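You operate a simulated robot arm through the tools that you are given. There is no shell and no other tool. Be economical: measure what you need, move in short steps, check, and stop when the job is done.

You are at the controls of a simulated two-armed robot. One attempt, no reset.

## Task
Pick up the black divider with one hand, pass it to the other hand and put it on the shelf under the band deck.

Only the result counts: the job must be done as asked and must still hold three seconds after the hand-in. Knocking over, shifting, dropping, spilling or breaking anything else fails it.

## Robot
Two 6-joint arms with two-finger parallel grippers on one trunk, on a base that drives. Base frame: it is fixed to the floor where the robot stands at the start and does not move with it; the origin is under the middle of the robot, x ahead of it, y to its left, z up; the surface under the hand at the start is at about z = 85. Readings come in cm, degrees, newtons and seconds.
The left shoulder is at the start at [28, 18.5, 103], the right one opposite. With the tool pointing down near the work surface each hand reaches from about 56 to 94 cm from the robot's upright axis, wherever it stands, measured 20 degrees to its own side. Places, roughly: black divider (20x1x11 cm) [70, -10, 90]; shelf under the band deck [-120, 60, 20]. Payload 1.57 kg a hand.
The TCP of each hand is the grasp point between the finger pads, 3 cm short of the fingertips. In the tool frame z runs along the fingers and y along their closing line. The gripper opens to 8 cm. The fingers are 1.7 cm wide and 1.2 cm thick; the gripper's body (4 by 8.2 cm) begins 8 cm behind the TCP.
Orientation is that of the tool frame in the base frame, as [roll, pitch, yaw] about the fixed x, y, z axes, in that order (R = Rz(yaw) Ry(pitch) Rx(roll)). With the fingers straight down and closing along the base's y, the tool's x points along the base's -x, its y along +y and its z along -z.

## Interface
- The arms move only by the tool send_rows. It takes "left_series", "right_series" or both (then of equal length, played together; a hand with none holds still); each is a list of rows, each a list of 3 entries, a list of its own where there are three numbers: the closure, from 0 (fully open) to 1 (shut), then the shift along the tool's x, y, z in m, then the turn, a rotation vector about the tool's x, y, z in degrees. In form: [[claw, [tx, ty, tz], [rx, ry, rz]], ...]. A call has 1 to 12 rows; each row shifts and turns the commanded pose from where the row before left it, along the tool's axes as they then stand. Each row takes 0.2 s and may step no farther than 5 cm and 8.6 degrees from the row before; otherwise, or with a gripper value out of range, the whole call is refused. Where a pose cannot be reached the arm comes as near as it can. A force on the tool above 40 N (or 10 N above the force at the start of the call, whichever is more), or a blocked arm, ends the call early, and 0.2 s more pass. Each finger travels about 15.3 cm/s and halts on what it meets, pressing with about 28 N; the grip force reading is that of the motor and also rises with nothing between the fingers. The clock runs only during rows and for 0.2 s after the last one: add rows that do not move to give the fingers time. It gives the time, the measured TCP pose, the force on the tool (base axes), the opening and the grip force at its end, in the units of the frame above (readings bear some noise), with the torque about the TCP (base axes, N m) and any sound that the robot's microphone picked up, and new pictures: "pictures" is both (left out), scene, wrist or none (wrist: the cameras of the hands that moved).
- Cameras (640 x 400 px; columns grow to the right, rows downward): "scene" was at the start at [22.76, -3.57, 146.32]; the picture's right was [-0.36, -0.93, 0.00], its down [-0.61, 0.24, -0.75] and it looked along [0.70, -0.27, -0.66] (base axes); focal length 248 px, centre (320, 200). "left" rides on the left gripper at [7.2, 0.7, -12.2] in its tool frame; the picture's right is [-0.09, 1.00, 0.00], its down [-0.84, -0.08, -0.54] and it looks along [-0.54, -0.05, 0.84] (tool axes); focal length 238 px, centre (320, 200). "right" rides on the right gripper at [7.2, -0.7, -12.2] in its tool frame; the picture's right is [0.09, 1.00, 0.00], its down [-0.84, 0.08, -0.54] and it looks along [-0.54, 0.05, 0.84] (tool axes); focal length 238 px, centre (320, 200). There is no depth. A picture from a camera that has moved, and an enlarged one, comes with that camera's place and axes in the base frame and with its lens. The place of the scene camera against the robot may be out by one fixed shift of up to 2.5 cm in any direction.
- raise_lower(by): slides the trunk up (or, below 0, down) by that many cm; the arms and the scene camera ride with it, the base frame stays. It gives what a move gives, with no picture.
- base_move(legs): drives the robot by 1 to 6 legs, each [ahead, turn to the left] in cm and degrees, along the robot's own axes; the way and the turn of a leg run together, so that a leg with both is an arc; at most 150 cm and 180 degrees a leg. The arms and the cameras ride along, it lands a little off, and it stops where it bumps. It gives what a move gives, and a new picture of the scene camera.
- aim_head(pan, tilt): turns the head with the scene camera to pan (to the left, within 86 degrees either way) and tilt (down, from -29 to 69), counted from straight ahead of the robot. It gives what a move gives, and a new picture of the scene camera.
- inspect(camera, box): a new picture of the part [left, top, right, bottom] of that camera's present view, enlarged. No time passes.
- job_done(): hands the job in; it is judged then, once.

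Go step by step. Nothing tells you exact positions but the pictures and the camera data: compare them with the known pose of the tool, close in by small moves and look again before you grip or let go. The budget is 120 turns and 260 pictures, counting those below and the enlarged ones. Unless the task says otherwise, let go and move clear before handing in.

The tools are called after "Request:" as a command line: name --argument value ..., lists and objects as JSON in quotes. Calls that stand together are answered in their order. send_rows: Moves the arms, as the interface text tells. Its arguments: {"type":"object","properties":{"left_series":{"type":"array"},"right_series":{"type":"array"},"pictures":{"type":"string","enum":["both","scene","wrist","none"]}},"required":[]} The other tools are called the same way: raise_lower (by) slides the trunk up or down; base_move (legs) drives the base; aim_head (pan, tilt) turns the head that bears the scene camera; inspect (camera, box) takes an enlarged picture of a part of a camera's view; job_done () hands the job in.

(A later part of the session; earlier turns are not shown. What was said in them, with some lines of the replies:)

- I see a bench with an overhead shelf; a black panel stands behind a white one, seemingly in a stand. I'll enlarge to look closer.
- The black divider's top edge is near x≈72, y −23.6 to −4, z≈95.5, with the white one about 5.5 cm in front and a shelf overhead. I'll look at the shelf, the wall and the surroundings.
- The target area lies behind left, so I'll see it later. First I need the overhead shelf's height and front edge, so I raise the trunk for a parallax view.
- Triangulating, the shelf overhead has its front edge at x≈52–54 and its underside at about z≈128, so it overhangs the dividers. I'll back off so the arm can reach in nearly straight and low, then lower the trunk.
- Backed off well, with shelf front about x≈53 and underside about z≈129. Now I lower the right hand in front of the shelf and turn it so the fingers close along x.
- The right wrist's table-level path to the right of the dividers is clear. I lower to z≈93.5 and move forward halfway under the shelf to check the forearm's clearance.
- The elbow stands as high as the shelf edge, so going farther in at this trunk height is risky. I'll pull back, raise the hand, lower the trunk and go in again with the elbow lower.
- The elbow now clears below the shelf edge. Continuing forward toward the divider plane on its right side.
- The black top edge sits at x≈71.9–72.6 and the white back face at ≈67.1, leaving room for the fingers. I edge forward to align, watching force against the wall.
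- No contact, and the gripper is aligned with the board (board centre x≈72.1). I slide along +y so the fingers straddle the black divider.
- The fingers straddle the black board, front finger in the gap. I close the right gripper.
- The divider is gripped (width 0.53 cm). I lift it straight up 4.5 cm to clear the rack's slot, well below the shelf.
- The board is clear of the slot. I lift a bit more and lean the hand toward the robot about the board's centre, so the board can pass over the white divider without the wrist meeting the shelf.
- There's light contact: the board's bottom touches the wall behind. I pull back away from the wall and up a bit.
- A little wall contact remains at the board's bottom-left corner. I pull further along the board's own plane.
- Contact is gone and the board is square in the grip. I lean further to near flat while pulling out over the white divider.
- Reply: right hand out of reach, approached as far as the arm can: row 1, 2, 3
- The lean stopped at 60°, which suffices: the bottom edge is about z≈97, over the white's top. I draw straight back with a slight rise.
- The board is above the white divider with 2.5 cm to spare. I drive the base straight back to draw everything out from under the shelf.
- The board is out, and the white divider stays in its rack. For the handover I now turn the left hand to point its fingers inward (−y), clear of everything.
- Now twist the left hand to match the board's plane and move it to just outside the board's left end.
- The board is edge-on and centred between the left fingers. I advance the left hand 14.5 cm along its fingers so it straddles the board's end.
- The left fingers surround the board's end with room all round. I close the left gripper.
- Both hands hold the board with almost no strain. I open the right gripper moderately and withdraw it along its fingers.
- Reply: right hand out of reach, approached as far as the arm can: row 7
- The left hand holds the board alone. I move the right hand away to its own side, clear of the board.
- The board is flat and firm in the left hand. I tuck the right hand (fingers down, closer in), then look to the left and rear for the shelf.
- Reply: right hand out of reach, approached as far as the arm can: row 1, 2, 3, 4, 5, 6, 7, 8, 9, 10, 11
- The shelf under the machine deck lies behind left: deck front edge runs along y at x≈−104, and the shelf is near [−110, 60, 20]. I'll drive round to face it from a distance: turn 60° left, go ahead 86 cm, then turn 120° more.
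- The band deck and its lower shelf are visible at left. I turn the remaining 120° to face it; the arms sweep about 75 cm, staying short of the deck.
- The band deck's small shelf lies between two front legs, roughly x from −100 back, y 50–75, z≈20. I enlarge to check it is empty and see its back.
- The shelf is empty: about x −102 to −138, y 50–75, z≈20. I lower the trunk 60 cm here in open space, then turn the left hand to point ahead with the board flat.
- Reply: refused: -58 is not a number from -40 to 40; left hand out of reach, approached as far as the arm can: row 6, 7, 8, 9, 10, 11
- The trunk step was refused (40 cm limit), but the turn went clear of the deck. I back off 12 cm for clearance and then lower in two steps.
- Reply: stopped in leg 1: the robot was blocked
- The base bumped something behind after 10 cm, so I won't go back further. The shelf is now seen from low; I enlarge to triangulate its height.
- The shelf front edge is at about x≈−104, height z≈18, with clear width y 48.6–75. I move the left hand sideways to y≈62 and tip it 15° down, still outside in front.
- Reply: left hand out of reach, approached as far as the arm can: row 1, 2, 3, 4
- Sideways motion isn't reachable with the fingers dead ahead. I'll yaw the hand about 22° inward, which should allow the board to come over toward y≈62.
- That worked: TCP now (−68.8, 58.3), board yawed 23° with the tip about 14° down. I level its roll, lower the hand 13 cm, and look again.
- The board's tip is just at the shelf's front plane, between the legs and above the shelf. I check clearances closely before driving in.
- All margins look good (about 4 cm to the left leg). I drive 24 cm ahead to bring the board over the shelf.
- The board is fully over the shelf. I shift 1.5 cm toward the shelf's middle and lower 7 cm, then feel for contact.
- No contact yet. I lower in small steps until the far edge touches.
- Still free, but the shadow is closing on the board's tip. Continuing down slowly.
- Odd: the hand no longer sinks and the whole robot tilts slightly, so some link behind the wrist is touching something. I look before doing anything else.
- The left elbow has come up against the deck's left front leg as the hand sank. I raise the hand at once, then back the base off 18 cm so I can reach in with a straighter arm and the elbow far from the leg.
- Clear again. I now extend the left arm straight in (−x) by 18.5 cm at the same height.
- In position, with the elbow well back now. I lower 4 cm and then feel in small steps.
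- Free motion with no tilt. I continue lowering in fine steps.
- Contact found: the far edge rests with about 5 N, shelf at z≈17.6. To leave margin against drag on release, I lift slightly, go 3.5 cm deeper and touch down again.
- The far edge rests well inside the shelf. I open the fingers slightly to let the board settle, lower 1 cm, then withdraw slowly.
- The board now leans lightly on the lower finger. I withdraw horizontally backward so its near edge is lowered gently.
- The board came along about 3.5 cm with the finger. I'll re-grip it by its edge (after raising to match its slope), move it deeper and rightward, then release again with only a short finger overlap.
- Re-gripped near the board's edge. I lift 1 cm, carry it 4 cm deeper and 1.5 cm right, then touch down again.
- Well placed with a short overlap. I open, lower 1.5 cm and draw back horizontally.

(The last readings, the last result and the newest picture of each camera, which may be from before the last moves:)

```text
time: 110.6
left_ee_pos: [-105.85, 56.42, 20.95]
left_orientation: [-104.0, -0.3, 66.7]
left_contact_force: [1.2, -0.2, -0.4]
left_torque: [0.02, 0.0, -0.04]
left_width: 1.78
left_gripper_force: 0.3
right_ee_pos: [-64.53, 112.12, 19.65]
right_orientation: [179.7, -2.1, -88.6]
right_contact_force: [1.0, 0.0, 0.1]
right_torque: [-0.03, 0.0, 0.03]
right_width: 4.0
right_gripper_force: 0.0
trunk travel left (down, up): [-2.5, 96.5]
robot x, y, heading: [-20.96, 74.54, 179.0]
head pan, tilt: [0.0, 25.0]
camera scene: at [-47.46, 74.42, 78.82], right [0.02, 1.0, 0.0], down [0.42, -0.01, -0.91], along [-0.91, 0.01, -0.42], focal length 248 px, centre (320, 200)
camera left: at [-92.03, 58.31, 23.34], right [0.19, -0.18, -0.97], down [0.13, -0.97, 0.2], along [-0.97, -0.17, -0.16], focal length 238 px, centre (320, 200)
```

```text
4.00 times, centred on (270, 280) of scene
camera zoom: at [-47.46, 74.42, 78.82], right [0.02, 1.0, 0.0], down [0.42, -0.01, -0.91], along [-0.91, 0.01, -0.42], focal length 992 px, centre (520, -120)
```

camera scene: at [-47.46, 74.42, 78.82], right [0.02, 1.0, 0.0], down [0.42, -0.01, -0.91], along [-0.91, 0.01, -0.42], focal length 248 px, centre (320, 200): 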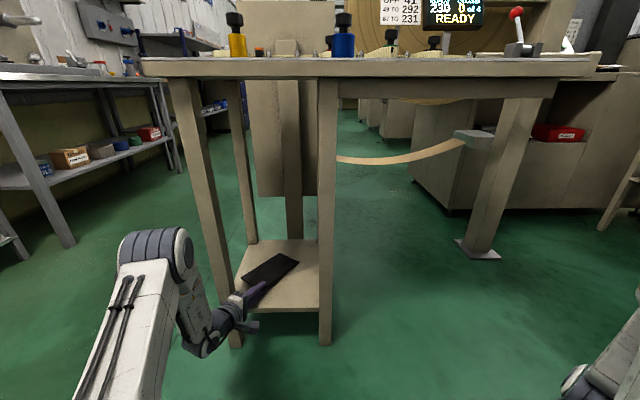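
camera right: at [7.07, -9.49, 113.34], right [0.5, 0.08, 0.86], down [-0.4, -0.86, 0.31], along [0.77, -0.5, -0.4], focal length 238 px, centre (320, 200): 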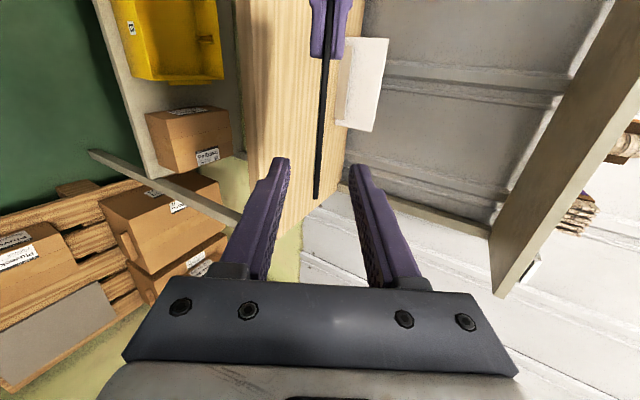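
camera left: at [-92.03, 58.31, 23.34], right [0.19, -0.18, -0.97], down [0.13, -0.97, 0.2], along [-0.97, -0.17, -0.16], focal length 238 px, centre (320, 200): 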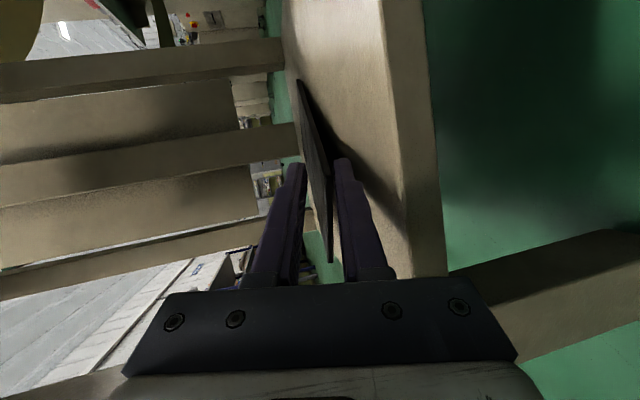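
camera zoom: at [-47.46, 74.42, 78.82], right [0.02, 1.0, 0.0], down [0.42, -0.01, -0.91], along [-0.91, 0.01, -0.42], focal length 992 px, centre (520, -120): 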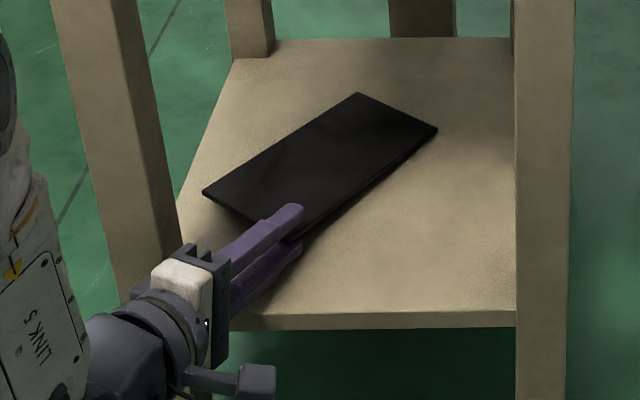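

The board stuck to the finger and came back again, now with only about 2–3 cm overlap. I re-grip at this short overlap, carry it deeper and to the right, then release again.

Request:
send_rows --left_series '[[0.78, [0, -0.0058, -0.0014], [0, 0, 0]], [0.78, [0, -0.0058, -0.0014], [0, 0, 0]], [0.9, [0, 0, 0], [0, 0, 0]], [1, [0, 0, 0], [0, 0, 0]], [1, [0, 0, 0], [0, 0, 0]], [1, [0, -0.008, -0.002], [0, 0, 0]], [1, [0, -0.008, -0.002], [0, 0, 0]], [1, [0, 0, 0], [0, 0, 0]]]'

Request:
inspect --camera "scene" --box '[190, 230, 350, 330]'

```text
time: 112.4
left_ee_pos: [-105.85, 56.28, 23.72]
left_orientation: [-104.0, -0.3, 66.7]
left_contact_force: [0.1, 0.6, 0.2]
left_torque: [-0.02, -0.02, 0.02]
left_width: 0.51
left_gripper_force: 25.4
right_ee_pos: [-64.5, 112.04, 19.69]
right_orientation: [179.6, -2.0, -88.7]
right_contact_force: [-0.5, 0.3, 0.3]
right_torque: [0.02, 0.01, -0.02]
right_width: 4.02
right_gripper_force: 0.0
trunk travel left (down, up): [-2.5, 96.5]
robot x, y, heading: [-21.18, 74.25, 179.1]
head pan, tilt: [0.0, 25.0]
camera scene: at [-47.46, 74.42, 78.82], right [0.02, 1.0, 0.0], down [0.42, -0.01, -0.91], along [-0.91, 0.01, -0.42], focal length 248 px, centre (320, 200)
camera left: at [-92.08, 58.25, 26.13], right [0.19, -0.17, -0.97], down [0.13, -0.97, 0.2], along [-0.97, -0.17, -0.16], focal length 238 px, centre (320, 200)
```

scene: 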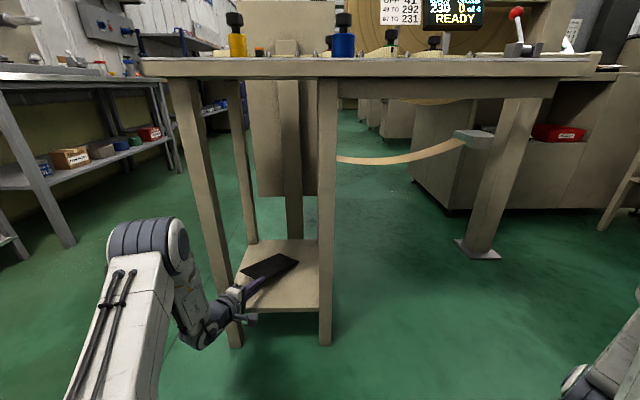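
left: 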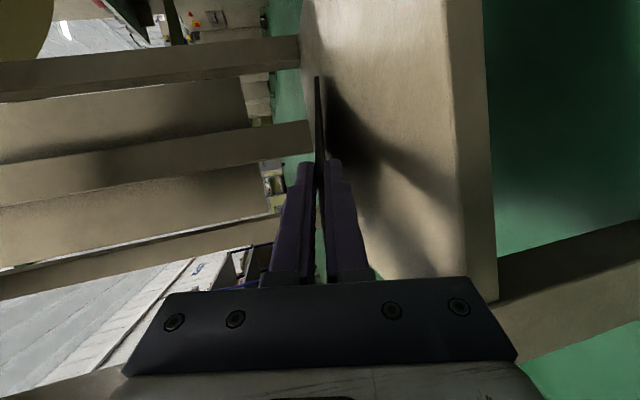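

```text
4.00 times, centred on (270, 280) of scene
camera zoom: at [-47.46, 74.42, 78.82], right [0.02, 1.0, 0.0], down [0.42, -0.01, -0.91], along [-0.91, 0.01, -0.42], focal length 992 px, centre (520, -120)
```

zoom: 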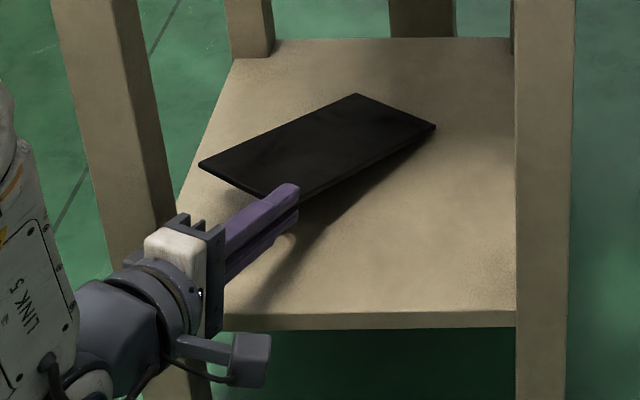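

Overlap is now under 2 cm. I carry the board 7 cm deeper and 3 cm right, touch down, and check.

Request:
send_rows --left_series '[[1, [0, -0.0061, 0.0246], [0, 0, 0]], [1, [0, -0.0061, 0.0246], [0, 0, 0]], [1, [0, -0.0061, 0.0246], [0, 0, 0]], [1, [0, 0, 0], [0, 0, 0]], [1, [0, 0.005, 0.0012], [0, 0, 0]], [1, [0, 0, 0], [0, 0, 0]]]'

Request:
inspect --camera "scene" --box '[190, 230, 350, 330]'

```text
time: 113.8
left_ee_pos: [-113.01, 59.38, 23.21]
left_orientation: [-104.0, -0.2, 66.7]
left_contact_force: [-0.9, 0.2, 0.1]
left_torque: [0.04, 0.27, -0.09]
left_width: 0.55
left_gripper_force: 25.1
right_ee_pos: [-64.49, 112.04, 19.64]
right_orientation: [179.6, -2.0, -88.6]
right_contact_force: [-0.5, -0.1, -0.3]
right_torque: [0.0, -0.03, -0.03]
right_width: 4.0
right_gripper_force: 0.1
trunk travel left (down, up): [-2.5, 96.5]
robot x, y, heading: [-21.2, 74.51, 179.3]
head pan, tilt: [0.0, 25.0]
camera scene: at [-47.46, 74.42, 78.82], right [0.02, 1.0, 0.0], down [0.42, -0.01, -0.91], along [-0.91, 0.01, -0.42], focal length 248 px, centre (320, 200)
camera left: at [-99.13, 61.23, 25.68], right [0.18, -0.18, -0.97], down [0.13, -0.97, 0.2], along [-0.97, -0.17, -0.16], focal length 238 px, centre (320, 200)
```

scene: 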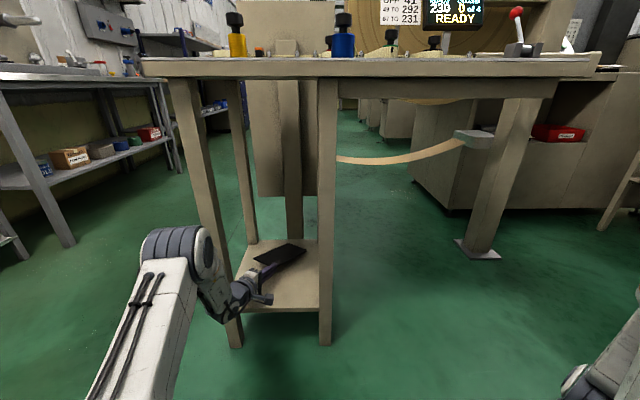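
left: 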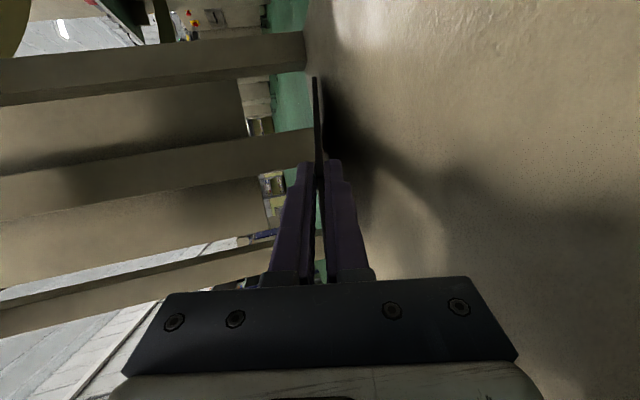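

```text
4.00 times, centred on (270, 280) of scene
camera zoom: at [-47.46, 74.42, 78.82], right [0.02, 1.0, 0.0], down [0.42, -0.01, -0.91], along [-0.91, 0.01, -0.42], focal length 992 px, centre (520, -120)
```

zoom: 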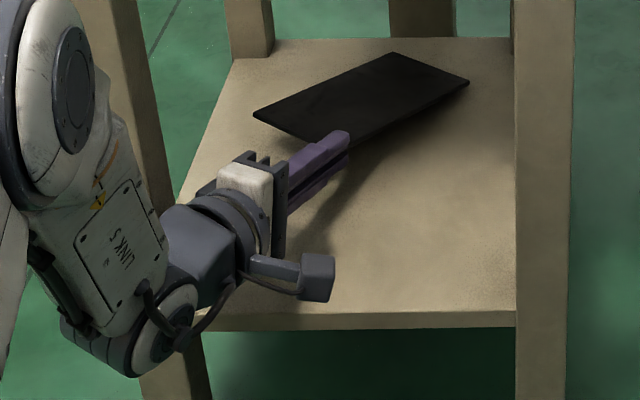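

The board just touches the shelf far inside. I open, lower 1.5 cm, and draw the hand back 7 cm.

Request:
send_rows --left_series '[[0.9, [0, 0.002, 0.0005], [0, 0, 0]], [0.78, [0, 0, 0], [0, 0, 0]], [0.7, [0, 0.0075, 0.0018], [0, 0, 0]], [0.7, [0, 0.0075, 0.0018], [0, 0, 0]], [0.7, [0, 0, 0], [0, 0, 0]], [0.7, [0, 0.006, -0.024], [0, 0, 0]], [0.7, [0, 0.006, -0.024], [0, 0, 0]], [0.7, [0, 0.006, -0.024], [0, 0, 0]], [0.7, [0, 0, 0], [0, 0, 0]]]'

Request:
inspect --camera "scene" --box '[190, 230, 350, 330]'

```text
time: 115.8
left_ee_pos: [-106.14, 56.47, 21.53]
left_orientation: [-104.0, -0.3, 66.6]
left_contact_force: [0.2, -0.7, 0.8]
left_torque: [0.02, 0.01, -0.02]
left_width: 2.4
left_gripper_force: 0.0
right_ee_pos: [-64.53, 111.9, 19.66]
right_orientation: [179.5, -2.1, -88.7]
right_contact_force: [0.1, 0.3, -0.3]
right_torque: [0.02, 0.02, 0.02]
right_width: 3.99
right_gripper_force: 0.1
trunk travel left (down, up): [-2.5, 96.5]
robot x, y, heading: [-21.22, 74.08, 179.0]
head pan, tilt: [0.0, 25.0]
camera scene: at [-47.46, 74.42, 78.82], right [0.02, 1.0, 0.0], down [0.42, -0.01, -0.91], along [-0.91, 0.01, -0.42], focal length 248 px, centre (320, 200)
camera left: at [-92.21, 58.28, 23.93], right [0.18, -0.18, -0.97], down [0.13, -0.97, 0.2], along [-0.97, -0.17, -0.16], focal length 238 px, centre (320, 200)
```

scene: 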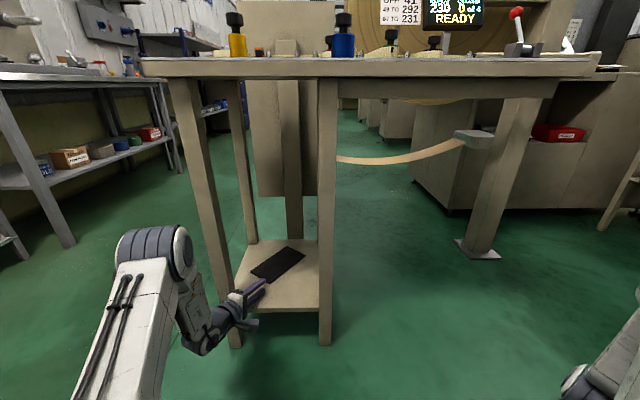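
left: 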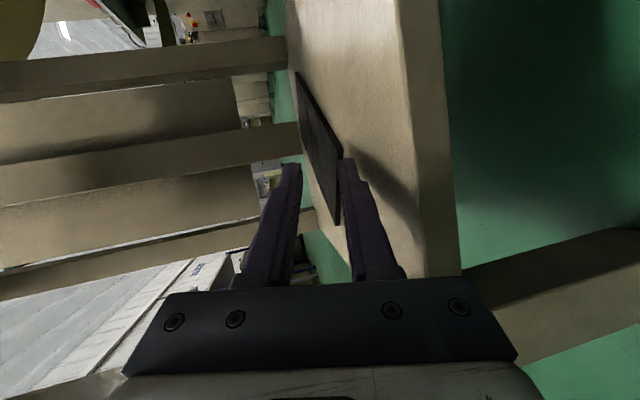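

```text
4.00 times, centred on (270, 280) of scene
camera zoom: at [-47.46, 74.42, 78.82], right [0.02, 1.0, 0.0], down [0.42, -0.01, -0.91], along [-0.91, 0.01, -0.42], focal length 992 px, centre (520, -120)
```

zoom: 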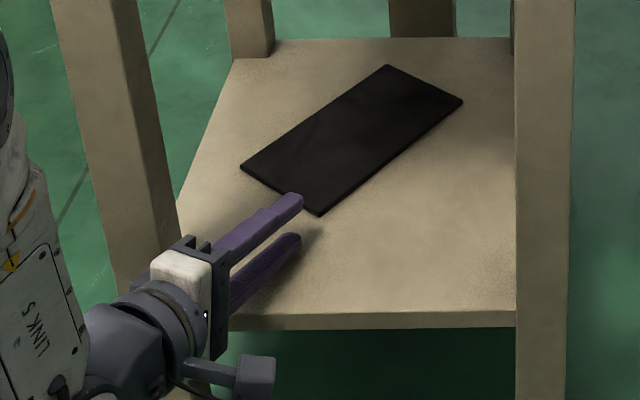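

The divider lies flat in the middle of the shelf, free of the fingers. I withdraw the hand further and back the base off to move clear.

Request:
send_rows --left_series '[[0.7, [0, 0, -0.03], [0, 0, 0]], [0.7, [0, 0, -0.03], [0, 0, 0]], [0.7, [0, 0, 0], [0, 0, 0]]]' --pictures "none"

Request:
base_move --legs '[[-14, 0]]'

Request:
inspect --camera "scene" --box '[180, 170, 380, 300]'

```text
time: 116.6
left_ee_pos: [-100.7, 54.2, 23.01]
left_orientation: [-103.9, -0.4, 66.7]
left_contact_force: [0.6, -0.6, 0.5]
left_torque: [-0.03, 0.03, -0.03]
left_width: 2.42
left_gripper_force: 0.2
right_ee_pos: [-64.5, 112.02, 19.72]
right_orientation: [179.7, -2.1, -88.7]
right_contact_force: [0.8, 0.4, -0.4]
right_torque: [0.01, 0.02, 0.03]
right_width: 4.02
right_gripper_force: 0.0
trunk travel left (down, up): [-2.5, 96.5]
robot x, y, heading: [-21.12, 74.53, 179.1]
head pan, tilt: [0.0, 25.0]
```

```text
time: 118.0
left_ee_pos: [-86.5, 54.0, 23.08]
left_orientation: [-103.8, -0.3, 66.7]
left_contact_force: [1.0, -0.3, 0.2]
left_torque: [-0.02, 0.01, 0.0]
left_width: 2.4
left_gripper_force: 0.1
right_ee_pos: [-50.43, 111.79, 19.71]
right_orientation: [179.8, -2.1, -88.7]
right_contact_force: [0.7, -0.2, -0.5]
right_torque: [0.01, 0.02, 0.0]
right_width: 4.02
right_gripper_force: 0.0
trunk travel left (down, up): [-2.5, 96.5]
robot x, y, heading: [-7.02, 74.4, 179.1]
head pan, tilt: [0.0, 25.0]
camera scene: at [-33.37, 74.2, 78.82], right [0.02, 1.0, 0.0], down [0.42, -0.01, -0.91], along [-0.91, 0.01, -0.42], focal length 248 px, centre (320, 200)
```

scene: 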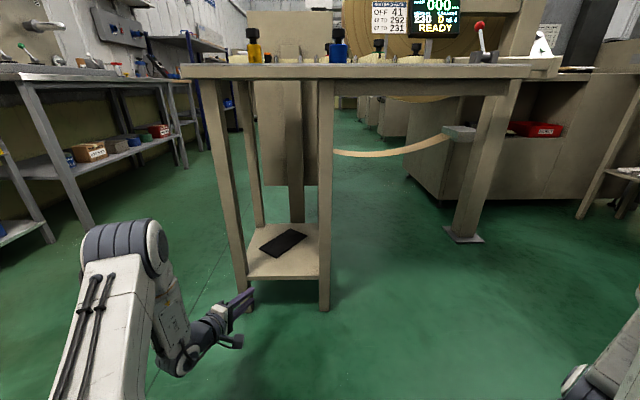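

```text
3.08 times, centred on (280, 235) of scene
camera zoom: at [-33.37, 74.2, 78.82], right [0.02, 1.0, 0.0], down [0.42, -0.01, -0.91], along [-0.91, 0.01, -0.42], focal length 763 px, centre (443, 92)
```

zoom: 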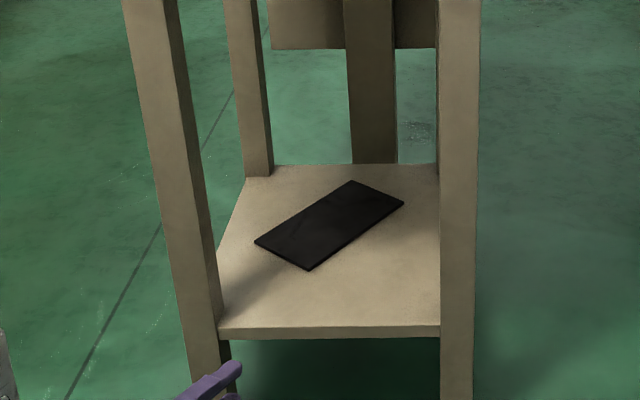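

The black divider lies flat and steady in the middle of the shelf, both hands are empty and clear, and the bottles on the deck still stand. I hand the job in.

Request:
job_done

```text
The job is handed in.
```

The black divider is lying flat on the shelf under the band deck: the right hand picked it up, passed it to the left, and the left hand put it there. It took three tries, because the board slid back with the fingers on the first two releases.

There were three contacts along the way that could count as shifting something:
- **Behind the robot:** the base bumped something while reversing, probably the red bin. It was out of view, so I can't say whether it moved.
- **Band deck:** the left elbow pressed on the deck's left front leg until I backed off. The deck and the items on it looked undisturbed in the last picture.
- **Wall behind the bench:** the divider touched it lightly while coming out of the rack. The white divider stayed in place.
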